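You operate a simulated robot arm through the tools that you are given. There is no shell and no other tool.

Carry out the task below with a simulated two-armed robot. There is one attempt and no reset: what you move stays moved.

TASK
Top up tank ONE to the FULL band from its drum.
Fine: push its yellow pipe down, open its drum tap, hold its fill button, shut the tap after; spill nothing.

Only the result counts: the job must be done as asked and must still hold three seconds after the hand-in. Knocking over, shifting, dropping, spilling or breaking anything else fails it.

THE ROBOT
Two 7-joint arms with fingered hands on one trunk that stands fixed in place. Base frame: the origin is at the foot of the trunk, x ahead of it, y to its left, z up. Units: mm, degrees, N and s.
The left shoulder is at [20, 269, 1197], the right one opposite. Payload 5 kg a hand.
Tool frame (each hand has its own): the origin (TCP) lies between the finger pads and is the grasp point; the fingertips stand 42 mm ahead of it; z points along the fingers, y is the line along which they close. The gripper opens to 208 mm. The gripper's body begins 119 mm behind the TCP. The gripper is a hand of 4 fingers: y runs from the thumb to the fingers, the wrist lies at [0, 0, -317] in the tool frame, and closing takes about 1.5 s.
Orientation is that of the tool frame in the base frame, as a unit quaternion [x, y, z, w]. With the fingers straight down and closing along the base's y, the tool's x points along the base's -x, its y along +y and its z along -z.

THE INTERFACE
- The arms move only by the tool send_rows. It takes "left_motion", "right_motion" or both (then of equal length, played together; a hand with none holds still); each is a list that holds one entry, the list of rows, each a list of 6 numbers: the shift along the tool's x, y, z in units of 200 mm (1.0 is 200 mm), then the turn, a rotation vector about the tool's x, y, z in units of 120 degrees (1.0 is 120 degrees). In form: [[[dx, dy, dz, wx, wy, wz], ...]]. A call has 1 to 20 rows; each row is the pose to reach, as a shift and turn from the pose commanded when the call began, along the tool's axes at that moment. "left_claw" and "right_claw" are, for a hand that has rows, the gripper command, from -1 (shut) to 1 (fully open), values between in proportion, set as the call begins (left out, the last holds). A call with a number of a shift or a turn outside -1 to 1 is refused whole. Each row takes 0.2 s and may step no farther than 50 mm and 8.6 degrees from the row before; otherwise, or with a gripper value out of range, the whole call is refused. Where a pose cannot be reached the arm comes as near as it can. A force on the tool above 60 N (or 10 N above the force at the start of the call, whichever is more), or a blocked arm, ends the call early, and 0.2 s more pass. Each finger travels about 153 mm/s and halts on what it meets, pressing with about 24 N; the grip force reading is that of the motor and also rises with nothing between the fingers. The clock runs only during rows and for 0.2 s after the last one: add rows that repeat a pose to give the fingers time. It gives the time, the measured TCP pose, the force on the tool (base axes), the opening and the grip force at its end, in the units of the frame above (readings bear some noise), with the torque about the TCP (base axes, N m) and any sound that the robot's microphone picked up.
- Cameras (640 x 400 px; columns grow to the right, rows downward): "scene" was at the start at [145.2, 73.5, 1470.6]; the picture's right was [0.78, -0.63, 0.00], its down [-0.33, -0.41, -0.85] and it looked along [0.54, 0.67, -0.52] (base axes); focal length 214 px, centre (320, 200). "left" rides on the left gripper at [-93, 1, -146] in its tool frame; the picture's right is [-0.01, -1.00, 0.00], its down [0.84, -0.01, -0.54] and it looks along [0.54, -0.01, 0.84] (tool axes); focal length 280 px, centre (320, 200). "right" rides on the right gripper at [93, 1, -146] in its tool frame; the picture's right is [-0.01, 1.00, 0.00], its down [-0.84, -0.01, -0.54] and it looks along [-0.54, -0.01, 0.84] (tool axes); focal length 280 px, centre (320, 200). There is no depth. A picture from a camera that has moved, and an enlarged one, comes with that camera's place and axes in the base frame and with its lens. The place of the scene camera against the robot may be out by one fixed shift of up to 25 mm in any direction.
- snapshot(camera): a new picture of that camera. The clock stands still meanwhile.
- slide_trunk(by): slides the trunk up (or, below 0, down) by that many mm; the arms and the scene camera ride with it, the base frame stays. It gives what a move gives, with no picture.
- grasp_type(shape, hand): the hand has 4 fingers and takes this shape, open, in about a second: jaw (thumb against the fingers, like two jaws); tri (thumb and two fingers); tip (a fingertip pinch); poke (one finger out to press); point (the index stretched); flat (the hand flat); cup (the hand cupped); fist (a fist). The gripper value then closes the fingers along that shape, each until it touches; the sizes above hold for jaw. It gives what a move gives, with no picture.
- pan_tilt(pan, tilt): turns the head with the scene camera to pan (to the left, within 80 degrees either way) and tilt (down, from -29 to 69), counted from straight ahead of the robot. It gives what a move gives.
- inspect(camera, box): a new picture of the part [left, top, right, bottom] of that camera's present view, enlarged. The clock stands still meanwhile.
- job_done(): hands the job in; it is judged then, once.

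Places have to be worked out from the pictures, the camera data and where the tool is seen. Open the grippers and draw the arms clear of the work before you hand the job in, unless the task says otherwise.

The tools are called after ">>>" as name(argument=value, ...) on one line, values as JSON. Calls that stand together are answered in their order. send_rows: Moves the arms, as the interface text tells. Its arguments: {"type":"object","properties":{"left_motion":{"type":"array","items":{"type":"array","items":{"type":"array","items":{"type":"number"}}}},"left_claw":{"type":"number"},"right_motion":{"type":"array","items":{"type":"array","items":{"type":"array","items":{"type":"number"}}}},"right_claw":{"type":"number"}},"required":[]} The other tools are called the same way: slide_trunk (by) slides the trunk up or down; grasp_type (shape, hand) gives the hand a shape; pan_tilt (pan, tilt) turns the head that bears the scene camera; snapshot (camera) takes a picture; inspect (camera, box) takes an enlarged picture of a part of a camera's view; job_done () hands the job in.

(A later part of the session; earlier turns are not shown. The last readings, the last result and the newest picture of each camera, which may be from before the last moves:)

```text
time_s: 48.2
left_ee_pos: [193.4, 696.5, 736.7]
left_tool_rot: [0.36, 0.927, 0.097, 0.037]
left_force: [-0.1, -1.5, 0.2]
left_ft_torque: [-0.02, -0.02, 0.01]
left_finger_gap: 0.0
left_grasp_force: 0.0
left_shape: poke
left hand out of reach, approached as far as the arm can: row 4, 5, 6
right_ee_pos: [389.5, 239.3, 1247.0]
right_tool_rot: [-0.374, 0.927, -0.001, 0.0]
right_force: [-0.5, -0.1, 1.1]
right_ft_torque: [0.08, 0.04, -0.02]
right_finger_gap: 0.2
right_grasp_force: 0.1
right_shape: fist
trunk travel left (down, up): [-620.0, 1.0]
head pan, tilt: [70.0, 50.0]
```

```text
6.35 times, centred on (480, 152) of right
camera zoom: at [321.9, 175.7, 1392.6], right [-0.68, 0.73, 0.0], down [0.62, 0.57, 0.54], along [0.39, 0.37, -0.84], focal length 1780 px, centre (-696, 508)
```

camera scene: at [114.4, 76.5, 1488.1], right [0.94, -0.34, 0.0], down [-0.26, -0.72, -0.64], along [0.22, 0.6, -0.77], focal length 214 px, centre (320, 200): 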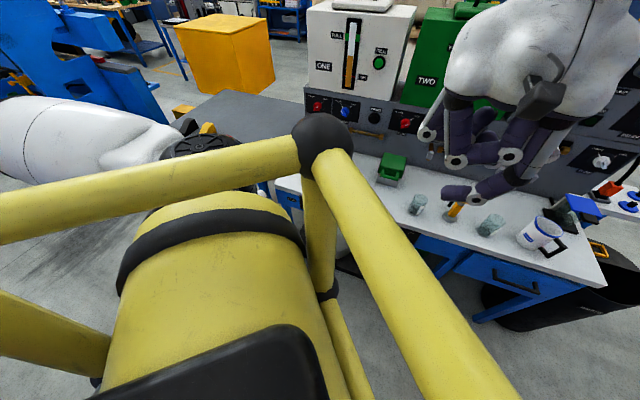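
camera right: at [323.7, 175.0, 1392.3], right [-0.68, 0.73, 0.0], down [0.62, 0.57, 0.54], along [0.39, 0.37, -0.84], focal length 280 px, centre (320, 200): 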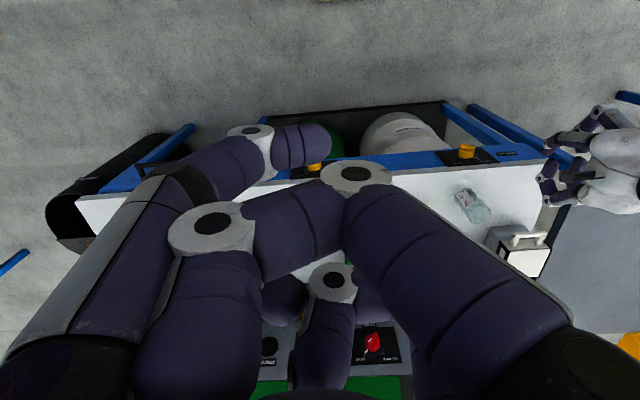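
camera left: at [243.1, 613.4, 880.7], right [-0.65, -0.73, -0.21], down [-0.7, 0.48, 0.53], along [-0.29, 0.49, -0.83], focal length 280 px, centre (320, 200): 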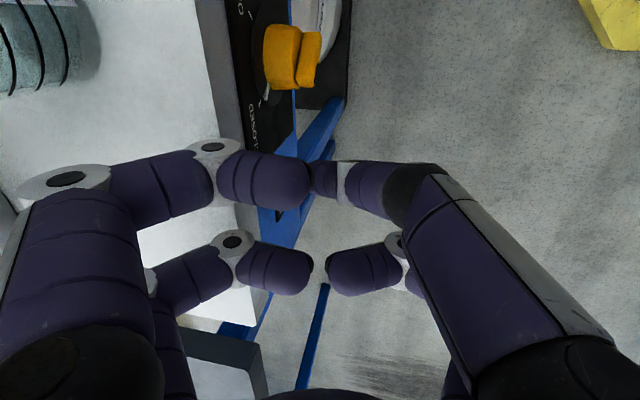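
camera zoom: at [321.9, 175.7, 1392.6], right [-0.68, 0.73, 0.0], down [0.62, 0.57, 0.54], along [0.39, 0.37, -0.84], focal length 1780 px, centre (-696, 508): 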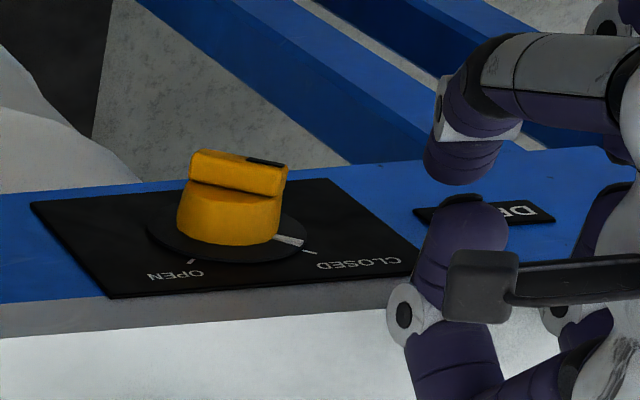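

The bar centre triangulates well to (260.5,668.6,666), that is F≈670, R≈-256. The poke finger is slanted and its tip is hard to place, while point (straight index) should suit better. I back off up and to the left, roll the hand back and form point.

>>> send_rows(left_motion=[[[0.1, -0.02, -0.1, 0, 0, 0], [0.25, -0.02, -0.25, 0, 0, 0], [0.4, 0, -0.4, 0.02, 0, 0], [0.5, 0, -0.55, 0.04, 0, -0.06], [0.5, 0, -0.65, 0.06, 0, -0.12], [0.5, 0, -0.65, 0.08, 0, -0.18], [0.5, 0, -0.65, 0.09, 0, -0.24], [0.5, 0, -0.65, 0.09, 0, -0.3], [0.5, 0, -0.65, 0.09, 0, -0.36], [0.5, 0, -0.65, 0.09, 0, -0.42], [0.5, 0, -0.65, 0.09, 0, -0.48], [0.5, 0, -0.65, 0.09, 0, -0.54], [0.5, 0, -0.65, 0.09, 0, -0.6], [0.5, 0, -0.65, 0.09, 0, -0.66], [0.5, 0, -0.65, 0.09, 0, -0.72], [0.5, 0, -0.65, 0.09, 0, -0.74]]])

>>> grasp_type(shape="point", hand="left")

>>> snapshot(camera="left")

>>> inspect(camera="right", box=[480, 60, 640, 200])

```text
time_s: 51.6
left_ee_pos: [102.0, 744.0, 863.2]
left_tool_rot: [-0.391, 0.918, -0.036, 0.063]
left_force: [-0.2, 0.1, 0.8]
left_ft_torque: [-0.02, 0.01, 0.01]
left_finger_gap: 0.1
left_grasp_force: 0.0
left_shape: poke
left hand out of reach, approached as far as the arm can: row 1, 2, 3
right_ee_pos: [391.1, 240.3, 1247.2]
right_tool_rot: [-0.373, 0.928, 0.0, 0.0]
right_force: [-1.0, 0.3, 0.5]
right_ft_torque: [0.02, 0.02, -0.01]
right_finger_gap: 0.0
right_grasp_force: 0.1
right_shape: fist
trunk travel left (down, up): [-620.0, 1.0]
head pan, tilt: [70.0, 50.0]
```

```text
time_s: 52.5
left_ee_pos: [101.2, 742.5, 862.9]
left_tool_rot: [-0.39, 0.918, -0.035, 0.063]
left_force: [-0.8, -0.2, 0.0]
left_ft_torque: [-0.06, -0.01, -0.02]
left_finger_gap: 201.4
left_grasp_force: 0.0
left_shape: point
right_ee_pos: [389.9, 240.5, 1246.0]
right_tool_rot: [-0.374, 0.927, 0.001, -0.001]
right_force: [-0.1, 0.4, -0.2]
right_ft_torque: [0.07, 0.05, 0.02]
right_finger_gap: 0.1
right_grasp_force: 0.1
right_shape: fist
trunk travel left (down, up): [-620.0, 1.0]
head pan, tilt: [70.0, 50.0]
```

```text
taken
camera left: at [143.7, 814.2, 1017.7], right [0.72, -0.68, 0.11], down [-0.65, -0.61, 0.46], along [-0.24, -0.41, -0.88], focal length 280 px, centre (320, 200)
```

left: 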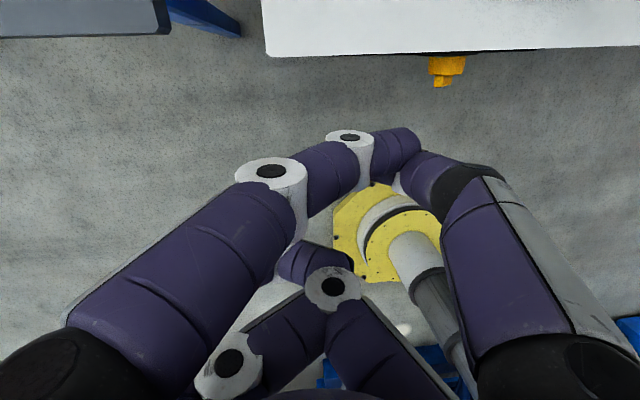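

```text
2.86 times, centred on (560, 130) of right
camera zoom: at [321.9, 176.6, 1392.3], right [-0.68, 0.73, 0.0], down [0.62, 0.58, 0.54], along [0.39, 0.37, -0.84], focal length 801 px, centre (-366, 400)
```

zoom: 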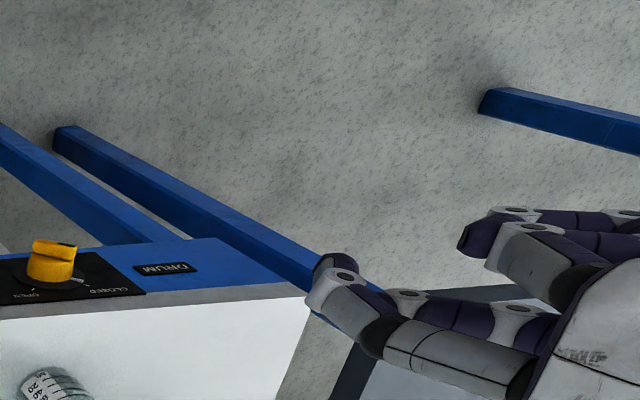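

Point's index still bends inward. I try the flat shape, which should hold the fingers straight.

>>> grasp_type(shape="flat", hand="left")

>>> snapshot(camera="left")

>>> inspect(camera="right", box=[480, 60, 640, 200])

```text
time_s: 53.4
left_ee_pos: [101.2, 744.0, 863.0]
left_tool_rot: [-0.39, 0.918, -0.035, 0.064]
left_force: [0.7, 0.2, 0.4]
left_ft_torque: [0.03, 0.0, -0.03]
left_finger_gap: 0.1
left_grasp_force: 0.0
left_shape: flat
right_ee_pos: [389.9, 240.3, 1246.6]
right_tool_rot: [-0.374, 0.927, 0.0, 0.001]
right_force: [-0.3, 0.0, 0.1]
right_ft_torque: [0.01, 0.06, -0.01]
right_finger_gap: 0.0
right_grasp_force: 0.0
right_shape: fist
trunk travel left (down, up): [-620.0, 1.0]
head pan, tilt: [70.0, 50.0]
```

```text
taken
camera left: at [143.7, 814.2, 1017.7], right [0.72, -0.68, 0.11], down [-0.65, -0.61, 0.46], along [-0.24, -0.41, -0.88], focal length 280 px, centre (320, 200)
```

left: 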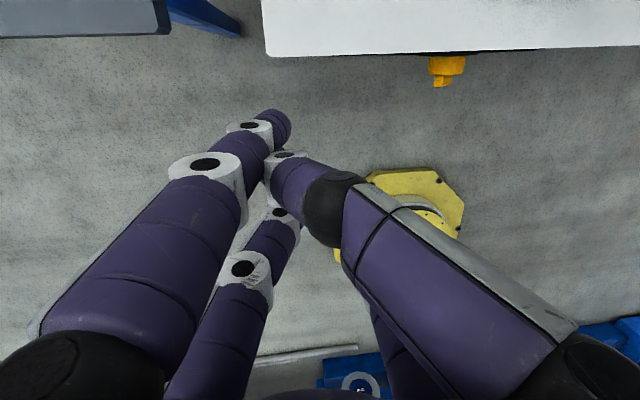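

```text
2.86 times, centred on (560, 130) of right
camera zoom: at [321.9, 176.5, 1392.3], right [-0.68, 0.73, 0.0], down [0.62, 0.58, 0.54], along [0.39, 0.37, -0.84], focal length 801 px, centre (-366, 400)
```

zoom: 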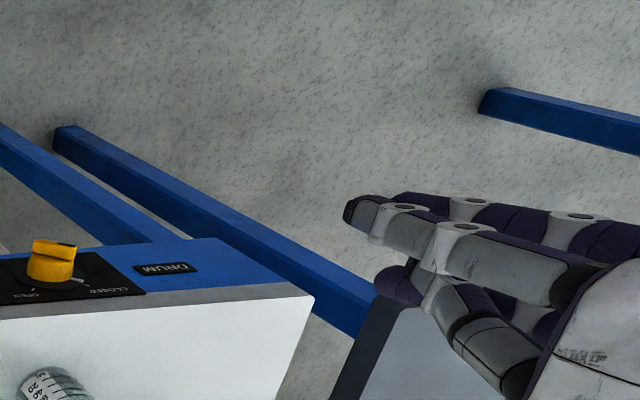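

Flat has fingers crossing each other. A half-open jaw should give straight parallel fingers, one of which can serve as a vertical pusher, so I set jaw at about 146 mm, correct the small lean, and look.

>>> grasp_type(shape="jaw", hand="left")

>>> send_rows(left_motion=[[[0, 0, 0, -0.027, 0.021, -0.006], [0, 0, 0, -0.054, 0.042, -0.0125], [0, 0, 0, -0.054, 0.042, -0.0125], [0, 0, 0, -0.054, 0.042, -0.0125], [0, 0, 0, -0.054, 0.042, -0.0125]]], left_claw=0.4)

>>> snapshot(camera="left")

>>> inspect(camera="right", box=[480, 60, 640, 200])

```text
time_s: 54.3
left_ee_pos: [101.0, 742.5, 863.8]
left_tool_rot: [-0.39, 0.918, -0.035, 0.063]
left_force: [0.7, 0.4, 0.2]
left_ft_torque: [0.02, -0.06, 0.01]
left_finger_gap: 208.1
left_grasp_force: 0.1
left_shape: jaw
right_ee_pos: [387.6, 241.3, 1246.7]
right_tool_rot: [-0.373, 0.928, -0.001, 0.0]
right_force: [-0.2, 0.4, -0.5]
right_ft_torque: [0.04, 0.05, -0.03]
right_finger_gap: 0.2
right_grasp_force: 0.1
right_shape: fist
trunk travel left (down, up): [-620.0, 1.0]
head pan, tilt: [70.0, 50.0]
```

```text
time_s: 55.5
left_ee_pos: [102.4, 744.8, 862.3]
left_tool_rot: [-0.403, 0.915, -0.001, 0.0]
left_force: [-0.4, 0.4, 0.3]
left_ft_torque: [0.0, 0.03, 0.01]
left_finger_gap: 145.9
left_grasp_force: 0.1
left_shape: jaw
right_ee_pos: [389.1, 239.8, 1246.6]
right_tool_rot: [-0.373, 0.928, 0.001, 0.0]
right_force: [0.5, 0.6, 0.1]
right_ft_torque: [0.01, 0.06, 0.0]
right_finger_gap: 0.0
right_grasp_force: 0.1
right_shape: fist
trunk travel left (down, up): [-620.0, 1.0]
head pan, tilt: [70.0, 50.0]
```

```text
taken
camera left: at [163.5, 814.0, 1010.8], right [0.75, -0.67, 0.0], down [-0.56, -0.63, 0.54], along [-0.36, -0.4, -0.84], focal length 280 px, centre (320, 200)
```

left: 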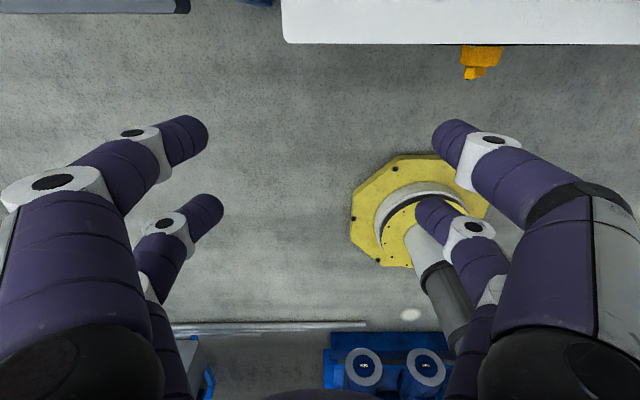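

```text
2.86 times, centred on (560, 130) of right
camera zoom: at [321.8, 176.6, 1392.3], right [-0.68, 0.73, 0.0], down [0.62, 0.58, 0.54], along [0.39, 0.37, -0.84], focal length 801 px, centre (-366, 400)
```

zoom: 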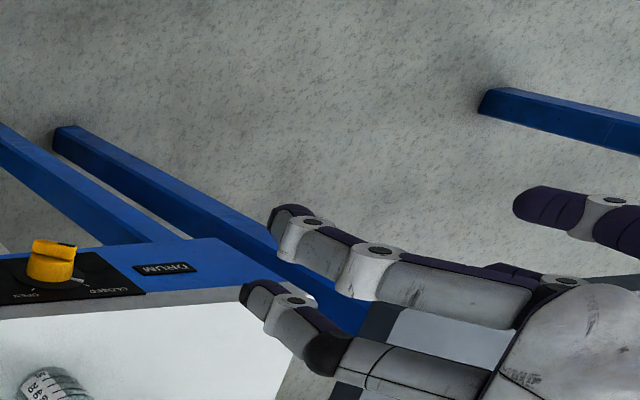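

Now the front-right finger is clearly seen. Its tip is at tool (-29,-82,47) with its end leaning inward about 29°. I lean the hand so that finger stands near vertical, and come down to z≈760, left of the tap.

>>> send_rows(left_motion=[[[0, -0.02, 0.1, 0.03, 0, 0], [0, -0.05, 0.2, 0.06, 0, 0], [0, -0.07, 0.3, 0.09, 0, 0], [0, -0.1, 0.4, 0.12, 0, 0], [0, -0.12, 0.51, 0.15, 0, 0], [0, -0.12, 0.51, 0.15, 0, 0]]])

>>> snapshot(camera="left")

>>> inspect(camera="right", box=[430, 100, 570, 190])

```text
time_s: 56.9
left_ee_pos: [120.8, 727.3, 761.8]
left_tool_rot: [-0.397, 0.904, -0.145, 0.063]
left_force: [0.0, -0.6, 0.8]
left_ft_torque: [0.12, 0.09, 0.01]
left_finger_gap: 146.0
left_grasp_force: 0.1
left_shape: jaw
right_ee_pos: [391.2, 239.6, 1247.4]
right_tool_rot: [-0.374, 0.928, 0.001, 0.0]
right_force: [0.0, -0.8, 0.0]
right_ft_torque: [0.2, 0.01, -0.03]
right_finger_gap: 0.0
right_grasp_force: 0.1
right_shape: fist
trunk travel left (down, up): [-620.0, 1.0]
head pan, tilt: [70.0, 50.0]
```

```text
taken
camera left: at [149.3, 827.5, 901.1], right [0.71, -0.63, 0.31], down [-0.68, -0.52, 0.52], along [-0.17, -0.58, -0.8], focal length 280 px, centre (320, 200)
```

left: 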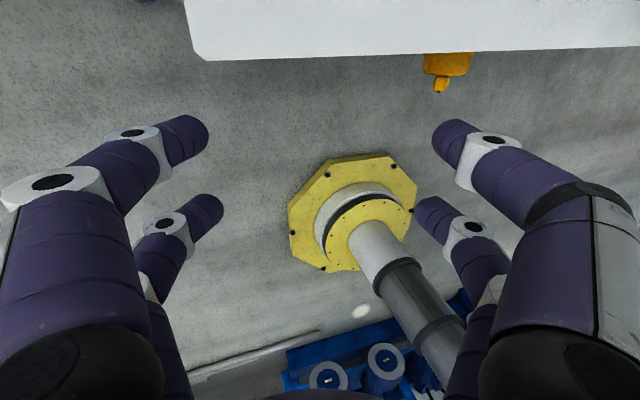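

```text
4.44 times, centred on (500, 145) of right
camera zoom: at [322.7, 174.7, 1392.7], right [-0.68, 0.73, 0.0], down [0.62, 0.57, 0.54], along [0.39, 0.37, -0.84], focal length 1246 px, centre (-480, 444)
```

zoom: 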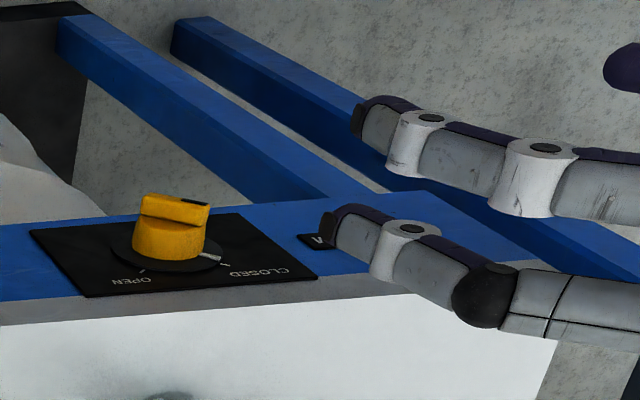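

The prediction of the fingertip matches the right-camera view within about 5 mm. I lower it to the tap's height, still left of the bar handle.

>>> send_rows(left_motion=[[[-0.02, 0.02, 0.08, 0, 0, 0], [-0.04, 0.045, 0.16, 0, 0, 0], [-0.06, 0.07, 0.25, 0, 0, 0], [-0.075, 0.091, 0.328, 0, 0, 0], [-0.075, 0.091, 0.328, 0, 0, 0]]])

>>> snapshot(camera="left")

>>> inspect(camera="right", box=[430, 120, 530, 183])

>>> inspect(camera="left", box=[380, 40, 540, 140])

```text
time_s: 58.1
left_ee_pos: [130.8, 736.9, 694.5]
left_tool_rot: [-0.398, 0.904, -0.144, 0.064]
left_force: [0.1, -0.2, 0.6]
left_ft_torque: [0.03, 0.0, 0.01]
left_finger_gap: 146.0
left_grasp_force: 0.2
left_shape: jaw
right_ee_pos: [391.2, 239.1, 1246.6]
right_tool_rot: [-0.374, 0.927, -0.001, 0.0]
right_force: [0.0, -1.0, -0.3]
right_ft_torque: [0.09, 0.01, 0.0]
right_finger_gap: 0.0
right_grasp_force: 0.0
right_shape: fist
trunk travel left (down, up): [-620.0, 1.0]
head pan, tilt: [70.0, 50.0]
```

```text
taken
camera left: at [160.1, 837.4, 834.3], right [0.71, -0.63, 0.31], down [-0.68, -0.52, 0.52], along [-0.17, -0.58, -0.8], focal length 280 px, centre (320, 200)
```

left: 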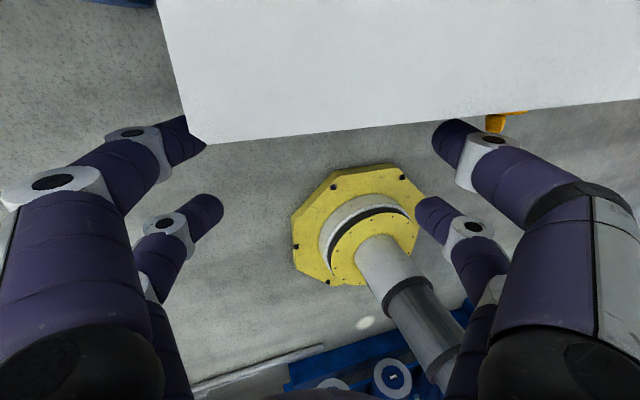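

```text
6.35 times, centred on (480, 152) of right
camera zoom: at [321.9, 176.1, 1392.4], right [-0.68, 0.73, 0.0], down [0.62, 0.58, 0.54], along [0.39, 0.37, -0.84], focal length 1780 px, centre (-696, 508)
```

zoom: 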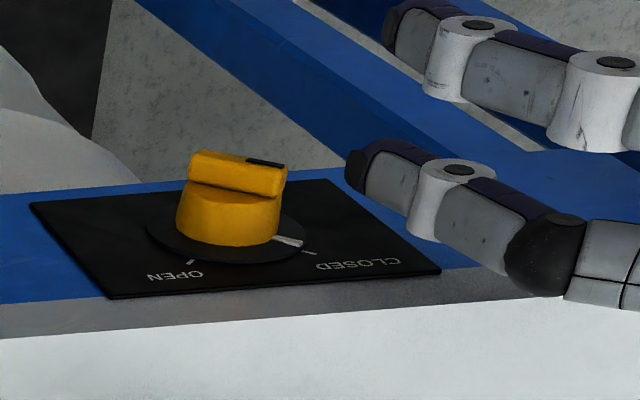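

```text
4.00 times, centred on (460, 90) of left
camera zoom: at [160.1, 837.4, 834.3], right [0.71, -0.63, 0.31], down [-0.68, -0.52, 0.52], along [-0.17, -0.58, -0.8], focal length 1122 px, centre (-240, 640)
```

zoom: 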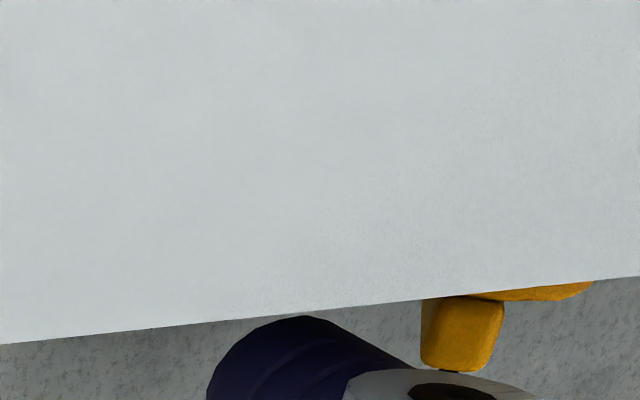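

The fingertip is at about F 665, R -301, z 677, left of the handle with roughly 18 mm of free space. I lower it 6 mm more and push to the right in 5 mm steps, then check.

>>> send_rows(left_motion=[[[0, 0.009, 0.0285, 0, 0, 0], [0, -0.0148, 0.0363, 0, 0, 0], [0, -0.0386, 0.044, 0, 0, 0], [0, -0.0624, 0.0518, 0, 0, 0], [0, -0.0862, 0.0595, 0, 0, 0], [0, -0.11, 0.0673, 0, 0, 0]]])

>>> inspect(camera="right", box=[430, 120, 530, 183])

```text
time_s: 59.5
left_ee_pos: [148.9, 720.1, 687.8]
left_tool_rot: [-0.398, 0.904, -0.144, 0.064]
left_force: [-1.8, 1.9, 1.3]
left_ft_torque: [-0.02, -0.09, 0.08]
left_finger_gap: 145.6
left_grasp_force: 0.0
left_shape: jaw
right_ee_pos: [389.4, 240.5, 1246.7]
right_tool_rot: [-0.375, 0.927, -0.001, 0.0]
right_force: [0.4, 0.3, -0.9]
right_ft_torque: [0.04, 0.02, -0.04]
right_finger_gap: 0.1
right_grasp_force: 0.0
right_shape: fist
trunk travel left (down, up): [-620.0, 1.0]
head pan, tilt: [70.0, 50.0]
```

```text
6.35 times, centred on (480, 152) of right
camera zoom: at [321.8, 176.5, 1392.3], right [-0.68, 0.73, 0.0], down [0.62, 0.58, 0.54], along [0.39, 0.37, -0.84], focal length 1780 px, centre (-696, 508)
```

zoom: 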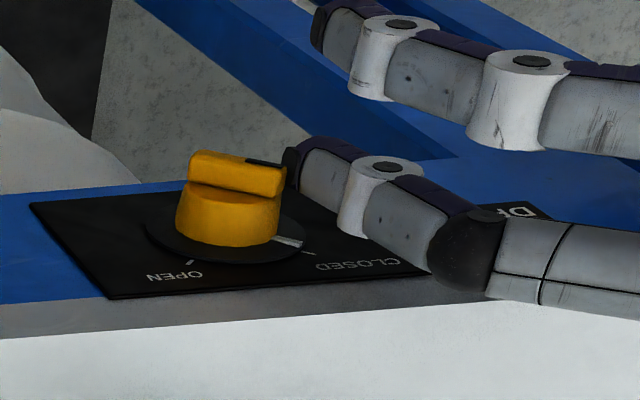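

Contact has just been made, with about 2.6 N of reaction to the left. I push on to the right.

>>> send_rows(left_motion=[[[0, -0.019, 0.006, 0, 0, 0], [0, -0.038, 0.0124, 0, 0, 0], [0, -0.057, 0.0186, 0, 0, 0], [0, -0.076, 0.0248, 0, 0, 0]]])

>>> inspect(camera="right", box=[430, 120, 530, 183])

```text
time_s: 60.5
left_ee_pos: [161.3, 708.9, 687.8]
left_tool_rot: [-0.397, 0.904, -0.144, 0.065]
left_force: [-5.0, 4.0, 2.7]
left_ft_torque: [-0.11, -0.28, 0.19]
left_finger_gap: 145.6
left_grasp_force: 0.0
left_shape: jaw
right_ee_pos: [388.7, 239.5, 1247.5]
right_tool_rot: [-0.374, 0.928, 0.0, -0.001]
right_force: [-0.4, -0.2, -0.3]
right_ft_torque: [0.05, 0.06, 0.01]
right_finger_gap: 0.0
right_grasp_force: 0.0
right_shape: fist
trunk travel left (down, up): [-620.0, 1.0]
head pan, tilt: [70.0, 50.0]
```

```text
6.35 times, centred on (480, 152) of right
camera zoom: at [321.7, 176.6, 1392.4], right [-0.68, 0.73, 0.0], down [0.62, 0.58, 0.54], along [0.39, 0.37, -0.84], focal length 1780 px, centre (-696, 508)
```

zoom: 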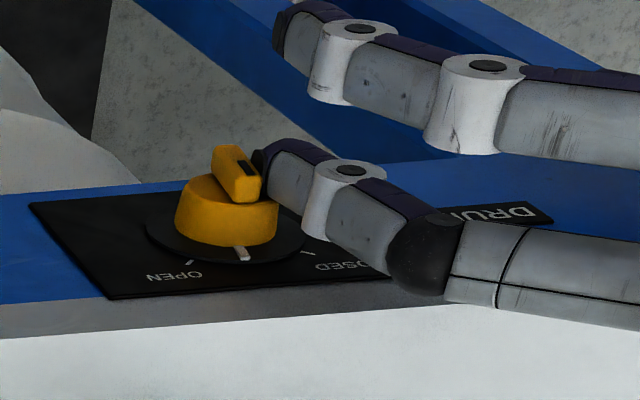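

The handle is turning, with the pointer now halfway to OPEN. I continue pushing.

>>> send_rows(left_motion=[[[0, -0.019, 0.006, 0, 0, 0], [0, -0.038, 0.0124, 0, 0, 0], [0, -0.057, 0.0186, 0, 0, 0]]])

>>> inspect(camera="right", box=[430, 120, 530, 183])

```text
time_s: 61.3
left_ee_pos: [170.5, 701.7, 688.3]
left_tool_rot: [-0.398, 0.904, -0.143, 0.063]
left_force: [-15.0, 11.9, 10.0]
left_ft_torque: [-0.28, -0.58, 0.42]
left_finger_gap: 144.3
left_grasp_force: 0.0
left_shape: jaw
right_ee_pos: [389.9, 240.3, 1246.2]
right_tool_rot: [-0.375, 0.927, 0.0, 0.0]
right_force: [0.3, -0.4, -0.5]
right_ft_torque: [0.03, 0.04, -0.02]
right_finger_gap: 0.0
right_grasp_force: 0.1
right_shape: fist
trunk travel left (down, up): [-620.0, 1.0]
head pan, tilt: [70.0, 50.0]
```

```text
6.35 times, centred on (480, 152) of right
camera zoom: at [321.2, 176.7, 1392.5], right [-0.68, 0.73, 0.0], down [0.61, 0.58, 0.54], along [0.39, 0.37, -0.84], focal length 1780 px, centre (-696, 508)
```

zoom: 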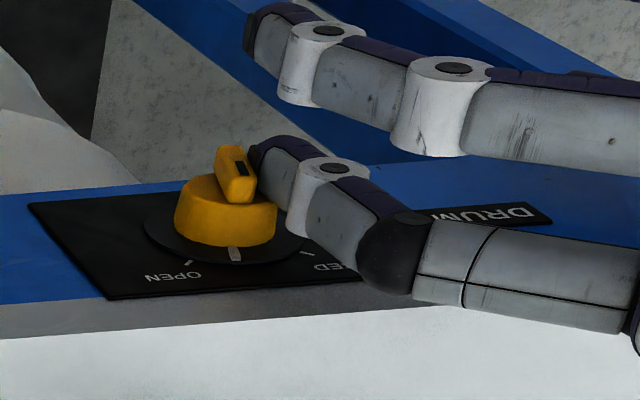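

The push jammed at 21 N, since the fingertip reaches too near the pivot. I back off, raise the finger about 8 mm so it pushes only on the handle's upper end, and push again.

>>> send_rows(left_motion=[[[0, 0.0285, -0.0095, 0, 0, 0], [0, 0.016, -0.0475, 0, 0, 0], [0, -0.0078, -0.04, 0, 0, 0], [0, -0.0316, -0.032, 0, 0, 0], [0, -0.0554, -0.0243, 0, 0, 0]]])

>>> inspect(camera="right", box=[430, 120, 530, 183])

```text
time_s: 62.5
left_ee_pos: [175.1, 698.4, 698.1]
left_tool_rot: [-0.398, 0.904, -0.141, 0.065]
left_force: [-25.4, 12.6, 41.9]
left_ft_torque: [-1.15, -3.2, 0.35]
left_finger_gap: 144.4
left_grasp_force: 0.1
left_shape: jaw
right_ee_pos: [388.6, 240.6, 1247.5]
right_tool_rot: [-0.374, 0.927, 0.0, 0.0]
right_force: [-0.1, 0.5, -0.6]
right_ft_torque: [-0.02, -0.05, 0.01]
right_finger_gap: 0.0
right_grasp_force: 0.1
right_shape: fist
trunk travel left (down, up): [-620.0, 1.0]
head pan, tilt: [70.0, 50.0]
stopped in row 5 (left hand): the force on the tool passed its limit at 62 N (the readings are from after the stop); the commanded pose is now the measured one
```

```text
6.35 times, centred on (480, 152) of right
camera zoom: at [320.1, 175.6, 1392.9], right [-0.68, 0.73, 0.0], down [0.61, 0.58, 0.54], along [0.39, 0.37, -0.84], focal length 1780 px, centre (-696, 508)
```

zoom: 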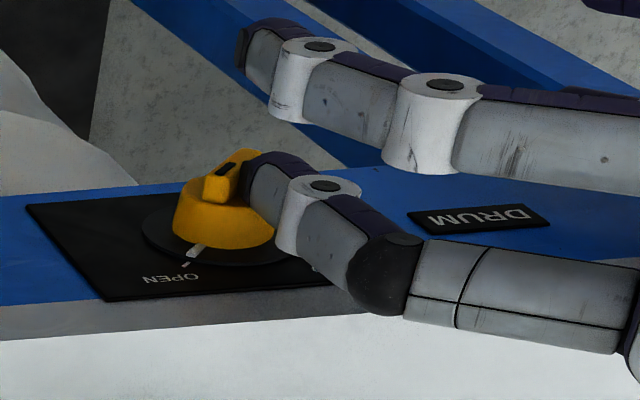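

The pointer now lines up with the OPEN tick and the knob is at its stop. I back the finger off to the left and up, then verify.

>>> send_rows(left_motion=[[[0, 0.02, -0.02, 0, 0, 0], [0, 0.095, -0.031, 0, 0, 0], [0, 0.18, -0.06, 0, 0, 0], [0, 0.25, -0.15, 0, 0, 0], [0, 0.3, -0.3, 0, 0, 0]]])

>>> inspect(camera="right", box=[430, 120, 530, 183])

>>> snapshot(camera="scene")

```text
time_s: 63.7
left_ee_pos: [123.1, 746.3, 736.2]
left_tool_rot: [-0.398, 0.904, -0.143, 0.064]
left_force: [0.3, -1.1, 0.2]
left_ft_torque: [0.09, -0.01, 0.03]
left_finger_gap: 145.9
left_grasp_force: 0.0
left_shape: jaw
right_ee_pos: [388.4, 239.0, 1248.7]
right_tool_rot: [-0.373, 0.928, 0.0, 0.0]
right_force: [-0.8, -0.9, 1.0]
right_ft_torque: [0.03, -0.14, -0.04]
right_finger_gap: 0.1
right_grasp_force: 0.0
right_shape: fist
trunk travel left (down, up): [-620.0, 1.0]
head pan, tilt: [70.0, 50.0]
```

```text
6.35 times, centred on (480, 152) of right
camera zoom: at [321.0, 175.5, 1392.9], right [-0.68, 0.73, 0.0], down [0.61, 0.57, 0.54], along [0.39, 0.37, -0.84], focal length 1780 px, centre (-696, 508)
```

zoom: 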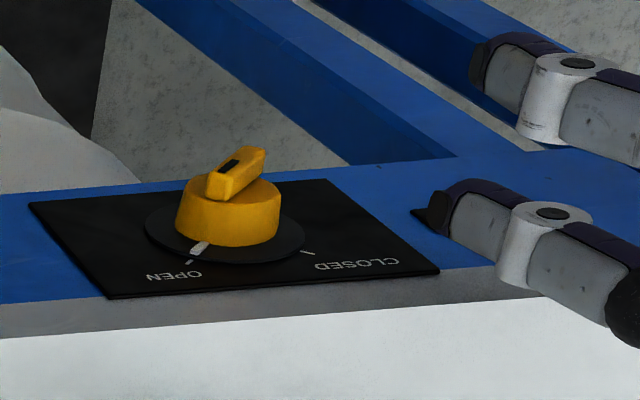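

```text
taken
camera scene: at [113.8, 74.8, 1488.4], right [0.94, -0.34, 0.0], down [-0.26, -0.72, -0.64], along [0.22, 0.6, -0.77], focal length 214 px, centre (320, 200)
```

scene: 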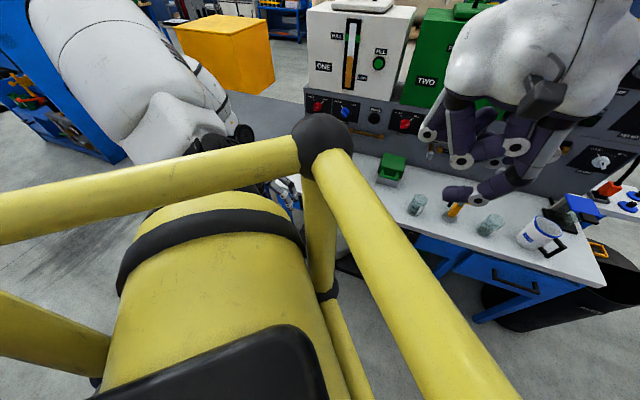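

The tap is verified open. Next I raise the left hand straight up, undo its lean and close the jaw, heading for the fill button.

>>> send_rows(left_motion=[[[0, -0.062, -0.19, -0.03, 0, 0], [0, -0.124, -0.38, -0.06, 0, 0], [0, -0.186, -0.57, -0.09, 0, 0], [0, -0.248, -0.76, -0.12, 0, 0], [0, -0.309, -0.951, -0.15, 0, 0]]])

>>> send_rows(left_motion=[[[-0.1, -0.1, -0.2, 0, 0, 0], [-0.2, -0.2, -0.4, 0, 0, 0], [-0.3, -0.3, -0.6, 0, 0, 0], [-0.4, -0.4, -0.8, 0, 0, 0], [-0.5, -0.5, -1.0, 0, 0, 0], [-0.5, -0.5, -1.0, 0, 0, 0], [-0.5, -0.5, -1.0, 0, 0, 0]]], left_claw=-1)

>>> snapshot(camera="scene")

```text
time_s: 64.9
left_ee_pos: [116.6, 749.3, 934.5]
left_tool_rot: [-0.403, 0.915, 0.003, -0.002]
left_force: [7.2, -0.3, 4.9]
left_ft_torque: [-0.01, 0.78, 0.02]
left_finger_gap: 145.6
left_grasp_force: 0.1
left_shape: jaw
right_ee_pos: [387.7, 240.9, 1247.5]
right_tool_rot: [-0.374, 0.927, 0.0, -0.001]
right_force: [1.4, 0.3, 0.2]
right_ft_torque: [0.02, 0.14, 0.0]
right_finger_gap: 0.1
right_grasp_force: 0.1
right_shape: fist
trunk travel left (down, up): [-620.0, 1.0]
head pan, tilt: [70.0, 50.0]
```

```text
time_s: 66.5
left_ee_pos: [261.3, 752.4, 1137.8]
left_tool_rot: [-0.403, 0.915, 0.001, 0.002]
left_force: [0.1, -0.5, -0.1]
left_ft_torque: [0.0, 0.06, 0.02]
left_finger_gap: 0.1
left_grasp_force: 24.2
left_shape: jaw
right_ee_pos: [390.3, 239.9, 1245.9]
right_tool_rot: [-0.374, 0.927, -0.001, 0.0]
right_force: [0.0, -0.6, -0.1]
right_ft_torque: [-0.02, 0.0, -0.02]
right_finger_gap: 0.1
right_grasp_force: 0.1
right_shape: fist
trunk travel left (down, up): [-620.0, 1.0]
head pan, tilt: [70.0, 50.0]
```

```text
taken
camera scene: at [115.0, 75.8, 1488.1], right [0.94, -0.34, 0.0], down [-0.26, -0.72, -0.64], along [0.22, 0.6, -0.77], focal length 214 px, centre (320, 200)
```

scene: 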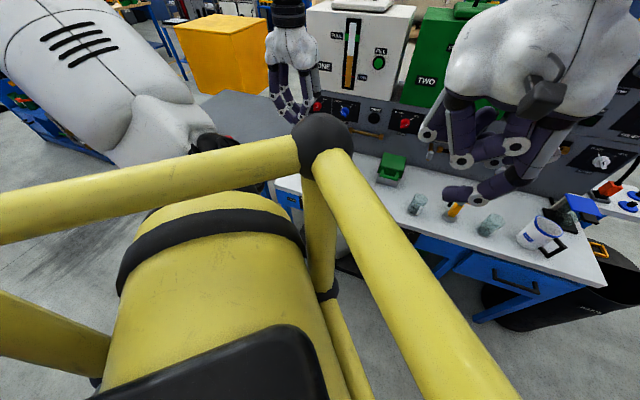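

The closed left hand is up at z 1138. I swing it forward to face the FILL button, pitching to about 75° at a standoff.

>>> send_rows(left_motion=[[[-0.1, -0.096, -0.1, 0, -0.0625, 0], [-0.2, -0.192, -0.2, 0, -0.125, 0], [-0.3, -0.288, -0.3, 0, -0.1875, 0], [-0.4, -0.384, -0.4, 0, -0.25, 0], [-0.5, -0.48, -0.5, 0, -0.3125, 0], [-0.6, -0.576, -0.6, 0, -0.375, 0], [-0.7, -0.672, -0.65, 0, -0.4375, 0], [-0.8, -0.768, -0.65, 0, -0.5, 0], [-0.9, -0.864, -0.65, 0, -0.5625, 0], [-1.0, -0.96, -0.65, 0, -0.625, 0], [-1.0, -0.96, -0.65, 0, -0.625, 0]]])

>>> snapshot(camera="left")

>>> snapshot(camera="scene")

```text
time_s: 68.9
left_ee_pos: [536.0, 771.2, 1266.9]
left_tool_rot: [-0.319, 0.724, 0.246, 0.56]
left_force: [-1.5, 0.0, 1.3]
left_ft_torque: [-0.03, 0.06, -0.02]
left_finger_gap: 0.0
left_grasp_force: 23.8
left_shape: jaw
right_ee_pos: [388.8, 239.7, 1247.7]
right_tool_rot: [-0.375, 0.927, 0.0, 0.0]
right_force: [-0.8, -0.6, 0.3]
right_ft_torque: [0.05, -0.14, -0.01]
right_finger_gap: 0.0
right_grasp_force: 0.1
right_shape: fist
trunk travel left (down, up): [-620.0, 1.0]
head pan, tilt: [70.0, 50.0]
```

```text
taken
camera left: at [455.8, 684.5, 1396.5], right [0.74, -0.67, 0.02], down [-0.49, -0.55, -0.68], along [0.46, 0.49, -0.73], focal length 280 px, centre (320, 200)
```

left: 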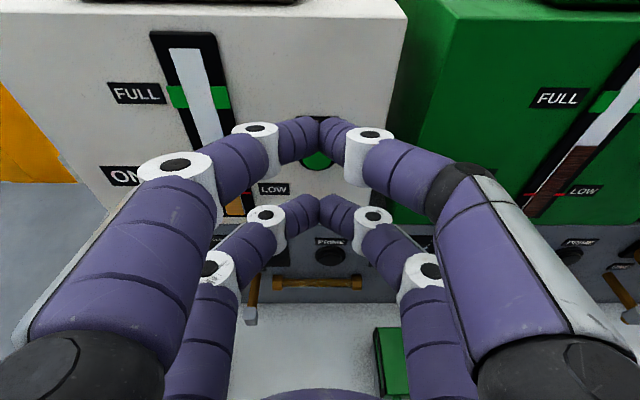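

```text
taken
camera scene: at [113.4, 74.8, 1488.5], right [0.94, -0.34, 0.0], down [-0.26, -0.72, -0.64], along [0.22, 0.6, -0.77], focal length 214 px, centre (320, 200)
```

scene: 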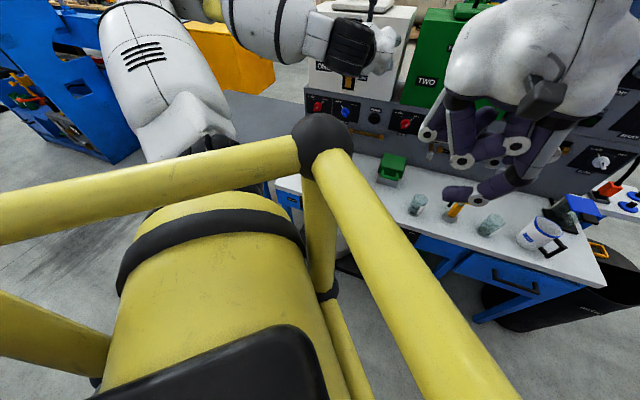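

The hand is at F≈931, R≈-121, lined up with the button about 93 mm too high. I lower and advance it to about 30 mm short of the button.

>>> send_rows(left_motion=[[[0.09, 0, 0.023, 0, 0, 0], [0.18, 0, 0.047, 0, 0, 0], [0.27, 0, 0.07, 0, 0, 0], [0.36, 0, 0.094, 0, 0, 0], [0.43, 0, 0.16, 0, 0, 0], [0.4, 0, 0.27, 0, 0, 0], [0.382, 0, 0.378, 0, 0, 0], [0.382, 0, 0.378, 0, 0, 0]]])

>>> snapshot(camera="left")

>>> pan_tilt(pan=55, tilt=25)

>>> snapshot(camera="scene")

```text
time_s: 70.7
left_ee_pos: [575.1, 809.5, 1174.9]
left_tool_rot: [-0.319, 0.725, 0.245, 0.559]
left_force: [0.0, -1.1, -0.6]
left_ft_torque: [-0.01, 0.0, -0.01]
left_finger_gap: 0.0
left_grasp_force: 23.5
left_shape: jaw
left hand out of reach, approached as far as the arm can: row 2, 3, 4, 5
right_ee_pos: [389.7, 240.7, 1247.4]
right_tool_rot: [-0.374, 0.927, 0.0, 0.0]
right_force: [0.0, 0.3, 0.0]
right_ft_torque: [-0.03, -0.01, 0.04]
right_finger_gap: 0.1
right_grasp_force: 0.0
right_shape: fist
trunk travel left (down, up): [-620.0, 1.0]
head pan, tilt: [70.0, 50.0]
```

```text
taken
camera left: at [494.6, 723.7, 1303.0], right [0.74, -0.67, 0.01], down [-0.49, -0.55, -0.68], along [0.46, 0.49, -0.74], focal length 280 px, centre (320, 200)
```

left: 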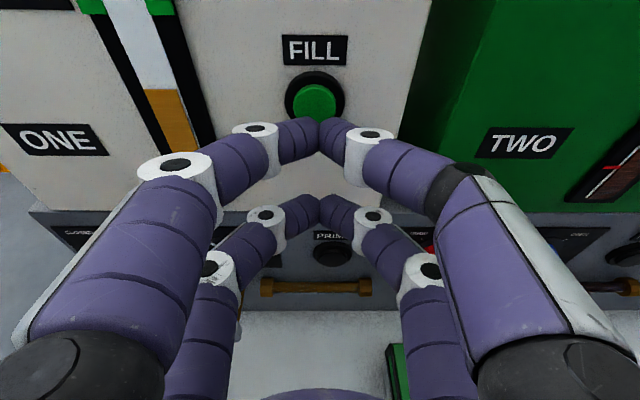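

```text
time_s: 71.6
left_ee_pos: [574.7, 809.4, 1173.1]
left_tool_rot: [-0.319, 0.725, 0.246, 0.558]
left_force: [0.2, -0.6, 0.0]
left_ft_torque: [-0.03, 0.0, -0.01]
left_finger_gap: 0.0
left_grasp_force: 24.4
left_shape: jaw
right_ee_pos: [389.8, 240.4, 1247.1]
right_tool_rot: [-0.374, 0.928, 0.0, 0.001]
right_force: [0.3, 0.9, -0.4]
right_ft_torque: [0.02, 0.02, 0.0]
right_finger_gap: 0.0
right_grasp_force: 0.1
right_shape: fist
trunk travel left (down, up): [-620.0, 1.0]
head pan, tilt: [55.0, 25.0]
```

```text
taken
camera scene: at [141.2, 79.0, 1525.6], right [0.82, -0.57, 0.0], down [-0.24, -0.35, -0.91], along [0.52, 0.74, -0.42], focal length 214 px, centre (320, 200)
```

scene: 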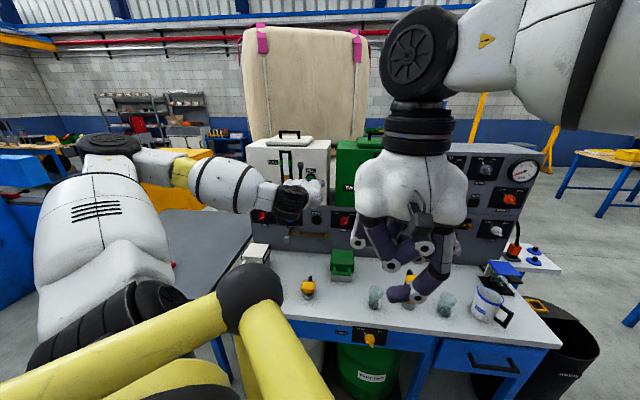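

The fingertip pair is lined up 30 mm in front of the green FILL button, within about 4 mm. I check that the gauge is visible in the cameras before pressing.

>>> inspect(camera="scene", box=[240, 130, 340, 200])

>>> inspect(camera="left", box=[60, 0, 220, 140])

```text
5.71 times, centred on (290, 165) of scene
camera zoom: at [141.2, 79.0, 1525.6], right [0.82, -0.57, 0.0], down [-0.24, -0.35, -0.91], along [0.52, 0.74, -0.42], focal length 1226 px, centre (491, 400)
```

zoom: 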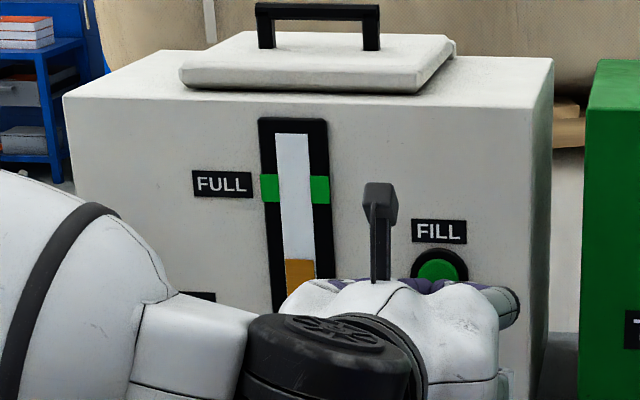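

```text
2.86 times, centred on (140, 70) of left
camera zoom: at [494.7, 723.9, 1302.7], right [0.74, -0.67, 0.01], down [-0.49, -0.55, -0.68], along [0.46, 0.49, -0.74], focal length 801 px, centre (834, 571)
```

zoom: 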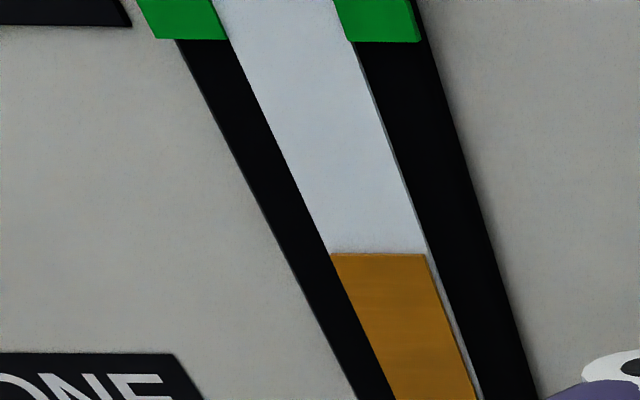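

Both views show the gauge well, with the level below the green band. I advance to the button slowly and start the press.

>>> send_rows(left_motion=[[[-0.0126, 0.015, 0.0484, 0, 0, 0], [-0.0252, 0.015, 0.0968, 0, 0, 0], [-0.0315, 0.015, 0.121, 0, 0, 0], [-0.0353, 0.015, 0.1355, 0, 0, 0], [-0.0378, 0.015, 0.145, 0, 0, 0]]])

>>> inspect(camera="scene", box=[240, 130, 340, 200])

>>> snapshot(camera="left")

```text
time_s: 72.8
left_ee_pos: [592.9, 833.3, 1172.9]
left_tool_rot: [-0.319, 0.726, 0.245, 0.558]
left_force: [-0.7, -1.9, 0.0]
left_ft_torque: [0.04, -0.03, 0.01]
left_finger_gap: 0.0
left_grasp_force: 24.1
left_shape: jaw
right_ee_pos: [390.4, 241.5, 1246.2]
right_tool_rot: [-0.374, 0.927, 0.001, 0.0]
right_force: [0.1, -0.2, 0.0]
right_ft_torque: [0.03, 0.01, -0.04]
right_finger_gap: 0.0
right_grasp_force: 0.0
right_shape: fist
trunk travel left (down, up): [-620.0, 1.0]
head pan, tilt: [55.0, 25.0]
heard: click
```

```text
5.71 times, centred on (290, 165) of scene
camera zoom: at [141.0, 78.8, 1525.7], right [0.82, -0.57, 0.0], down [-0.24, -0.35, -0.91], along [0.52, 0.74, -0.42], focal length 1226 px, centre (491, 400)
```

zoom: 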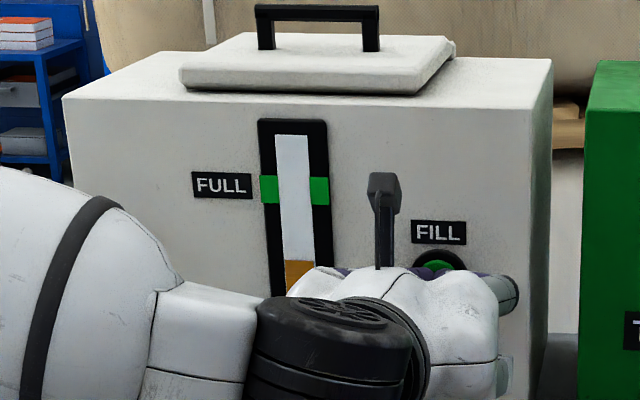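

```text
taken
camera left: at [512.3, 748.5, 1302.0], right [0.74, -0.67, 0.01], down [-0.49, -0.55, -0.68], along [0.46, 0.49, -0.74], focal length 280 px, centre (320, 200)
```

left: 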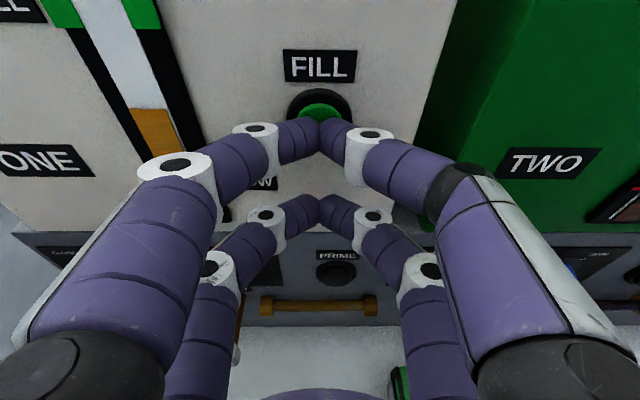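

A click: the button is pressed. I hold with about 1.5 mm more of press for roughly half a second and check the level.

>>> send_rows(left_motion=[[[-0.0019, 0, 0.0073, 0, 0, 0], [-0.0019, 0, 0.0073, 0, 0, 0]]])

>>> inspect(camera="scene", box=[240, 130, 340, 200])

```text
time_s: 73.4
left_ee_pos: [593.8, 835.1, 1174.6]
left_tool_rot: [-0.318, 0.725, 0.245, 0.559]
left_force: [-2.6, -2.7, -1.3]
left_ft_torque: [0.02, 0.01, 0.07]
left_finger_gap: 0.0
left_grasp_force: 24.4
left_shape: jaw
right_ee_pos: [390.5, 241.0, 1245.8]
right_tool_rot: [-0.373, 0.928, 0.0, 0.0]
right_force: [-0.2, -0.3, 0.3]
right_ft_torque: [0.01, 0.02, 0.05]
right_finger_gap: 0.1
right_grasp_force: 0.1
right_shape: fist
trunk travel left (down, up): [-620.0, 1.0]
head pan, tilt: [55.0, 25.0]
```

```text
5.71 times, centred on (290, 165) of scene
camera zoom: at [140.9, 78.7, 1525.7], right [0.82, -0.57, 0.0], down [-0.24, -0.35, -0.91], along [0.52, 0.74, -0.42], focal length 1226 px, centre (491, 400)
```

zoom: 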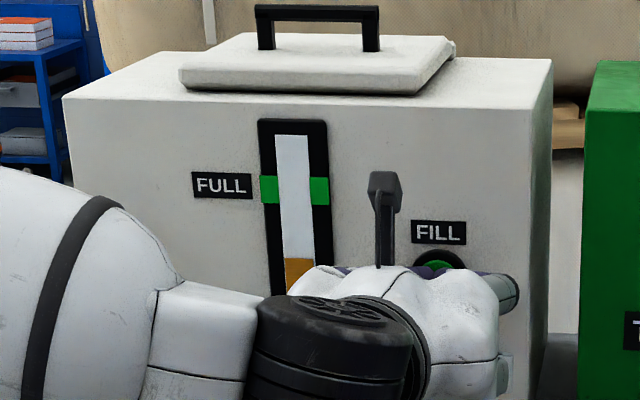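

The level moved hardly at all, so the rate is slow. I hold for a further 1.6 s.

>>> send_rows(left_motion=[[[0, 0, 0, 0, 0, 0], [0, 0, 0, 0, 0, 0], [0, 0, 0, 0, 0, 0], [0, 0, 0, 0, 0, 0], [0, 0, 0, 0, 0, 0], [0, 0, 0, 0, 0, 0], [0, 0, 0, 0, 0, 0]]])

>>> inspect(camera="scene", box=[240, 130, 340, 200])

>>> inspect(camera="left", box=[60, 0, 220, 140])

```text
time_s: 75.0
left_ee_pos: [594.4, 834.7, 1173.9]
left_tool_rot: [-0.319, 0.725, 0.246, 0.559]
left_force: [-3.5, -3.4, -0.8]
left_ft_torque: [0.02, -0.05, 0.04]
left_finger_gap: 0.0
left_grasp_force: 24.1
left_shape: jaw
right_ee_pos: [389.1, 239.9, 1245.6]
right_tool_rot: [-0.374, 0.927, 0.0, 0.0]
right_force: [0.0, 0.0, -1.2]
right_ft_torque: [0.0, 0.03, -0.04]
right_finger_gap: 0.0
right_grasp_force: 0.1
right_shape: fist
trunk travel left (down, up): [-620.0, 1.0]
head pan, tilt: [55.0, 25.0]
```

```text
5.71 times, centred on (290, 165) of scene
camera zoom: at [140.9, 78.7, 1525.7], right [0.82, -0.57, 0.0], down [-0.24, -0.35, -0.91], along [0.52, 0.74, -0.42], focal length 1226 px, centre (491, 400)
```

zoom: 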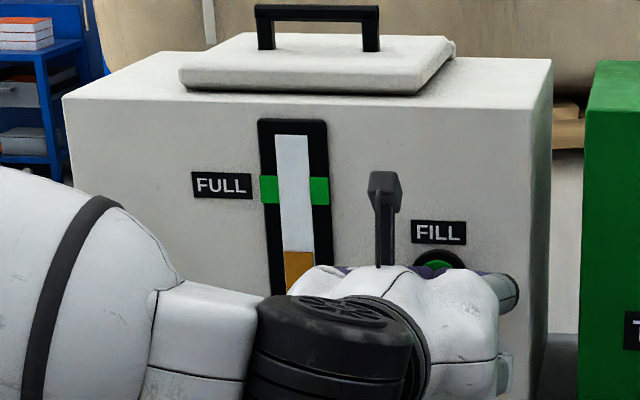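

```text
2.86 times, centred on (140, 70) of left
camera zoom: at [513.3, 749.6, 1302.4], right [0.74, -0.67, 0.01], down [-0.49, -0.55, -0.68], along [0.46, 0.49, -0.74], focal length 801 px, centre (834, 571)
```

zoom: 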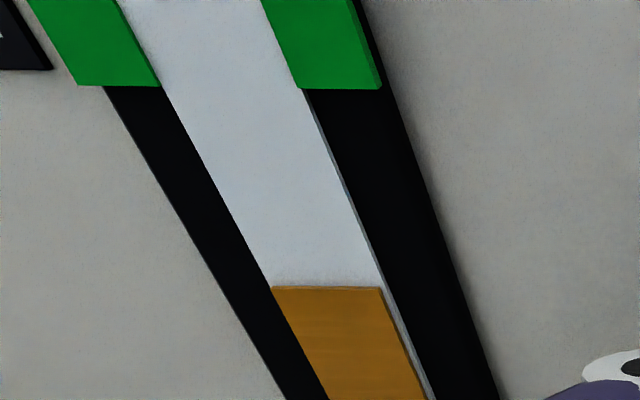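

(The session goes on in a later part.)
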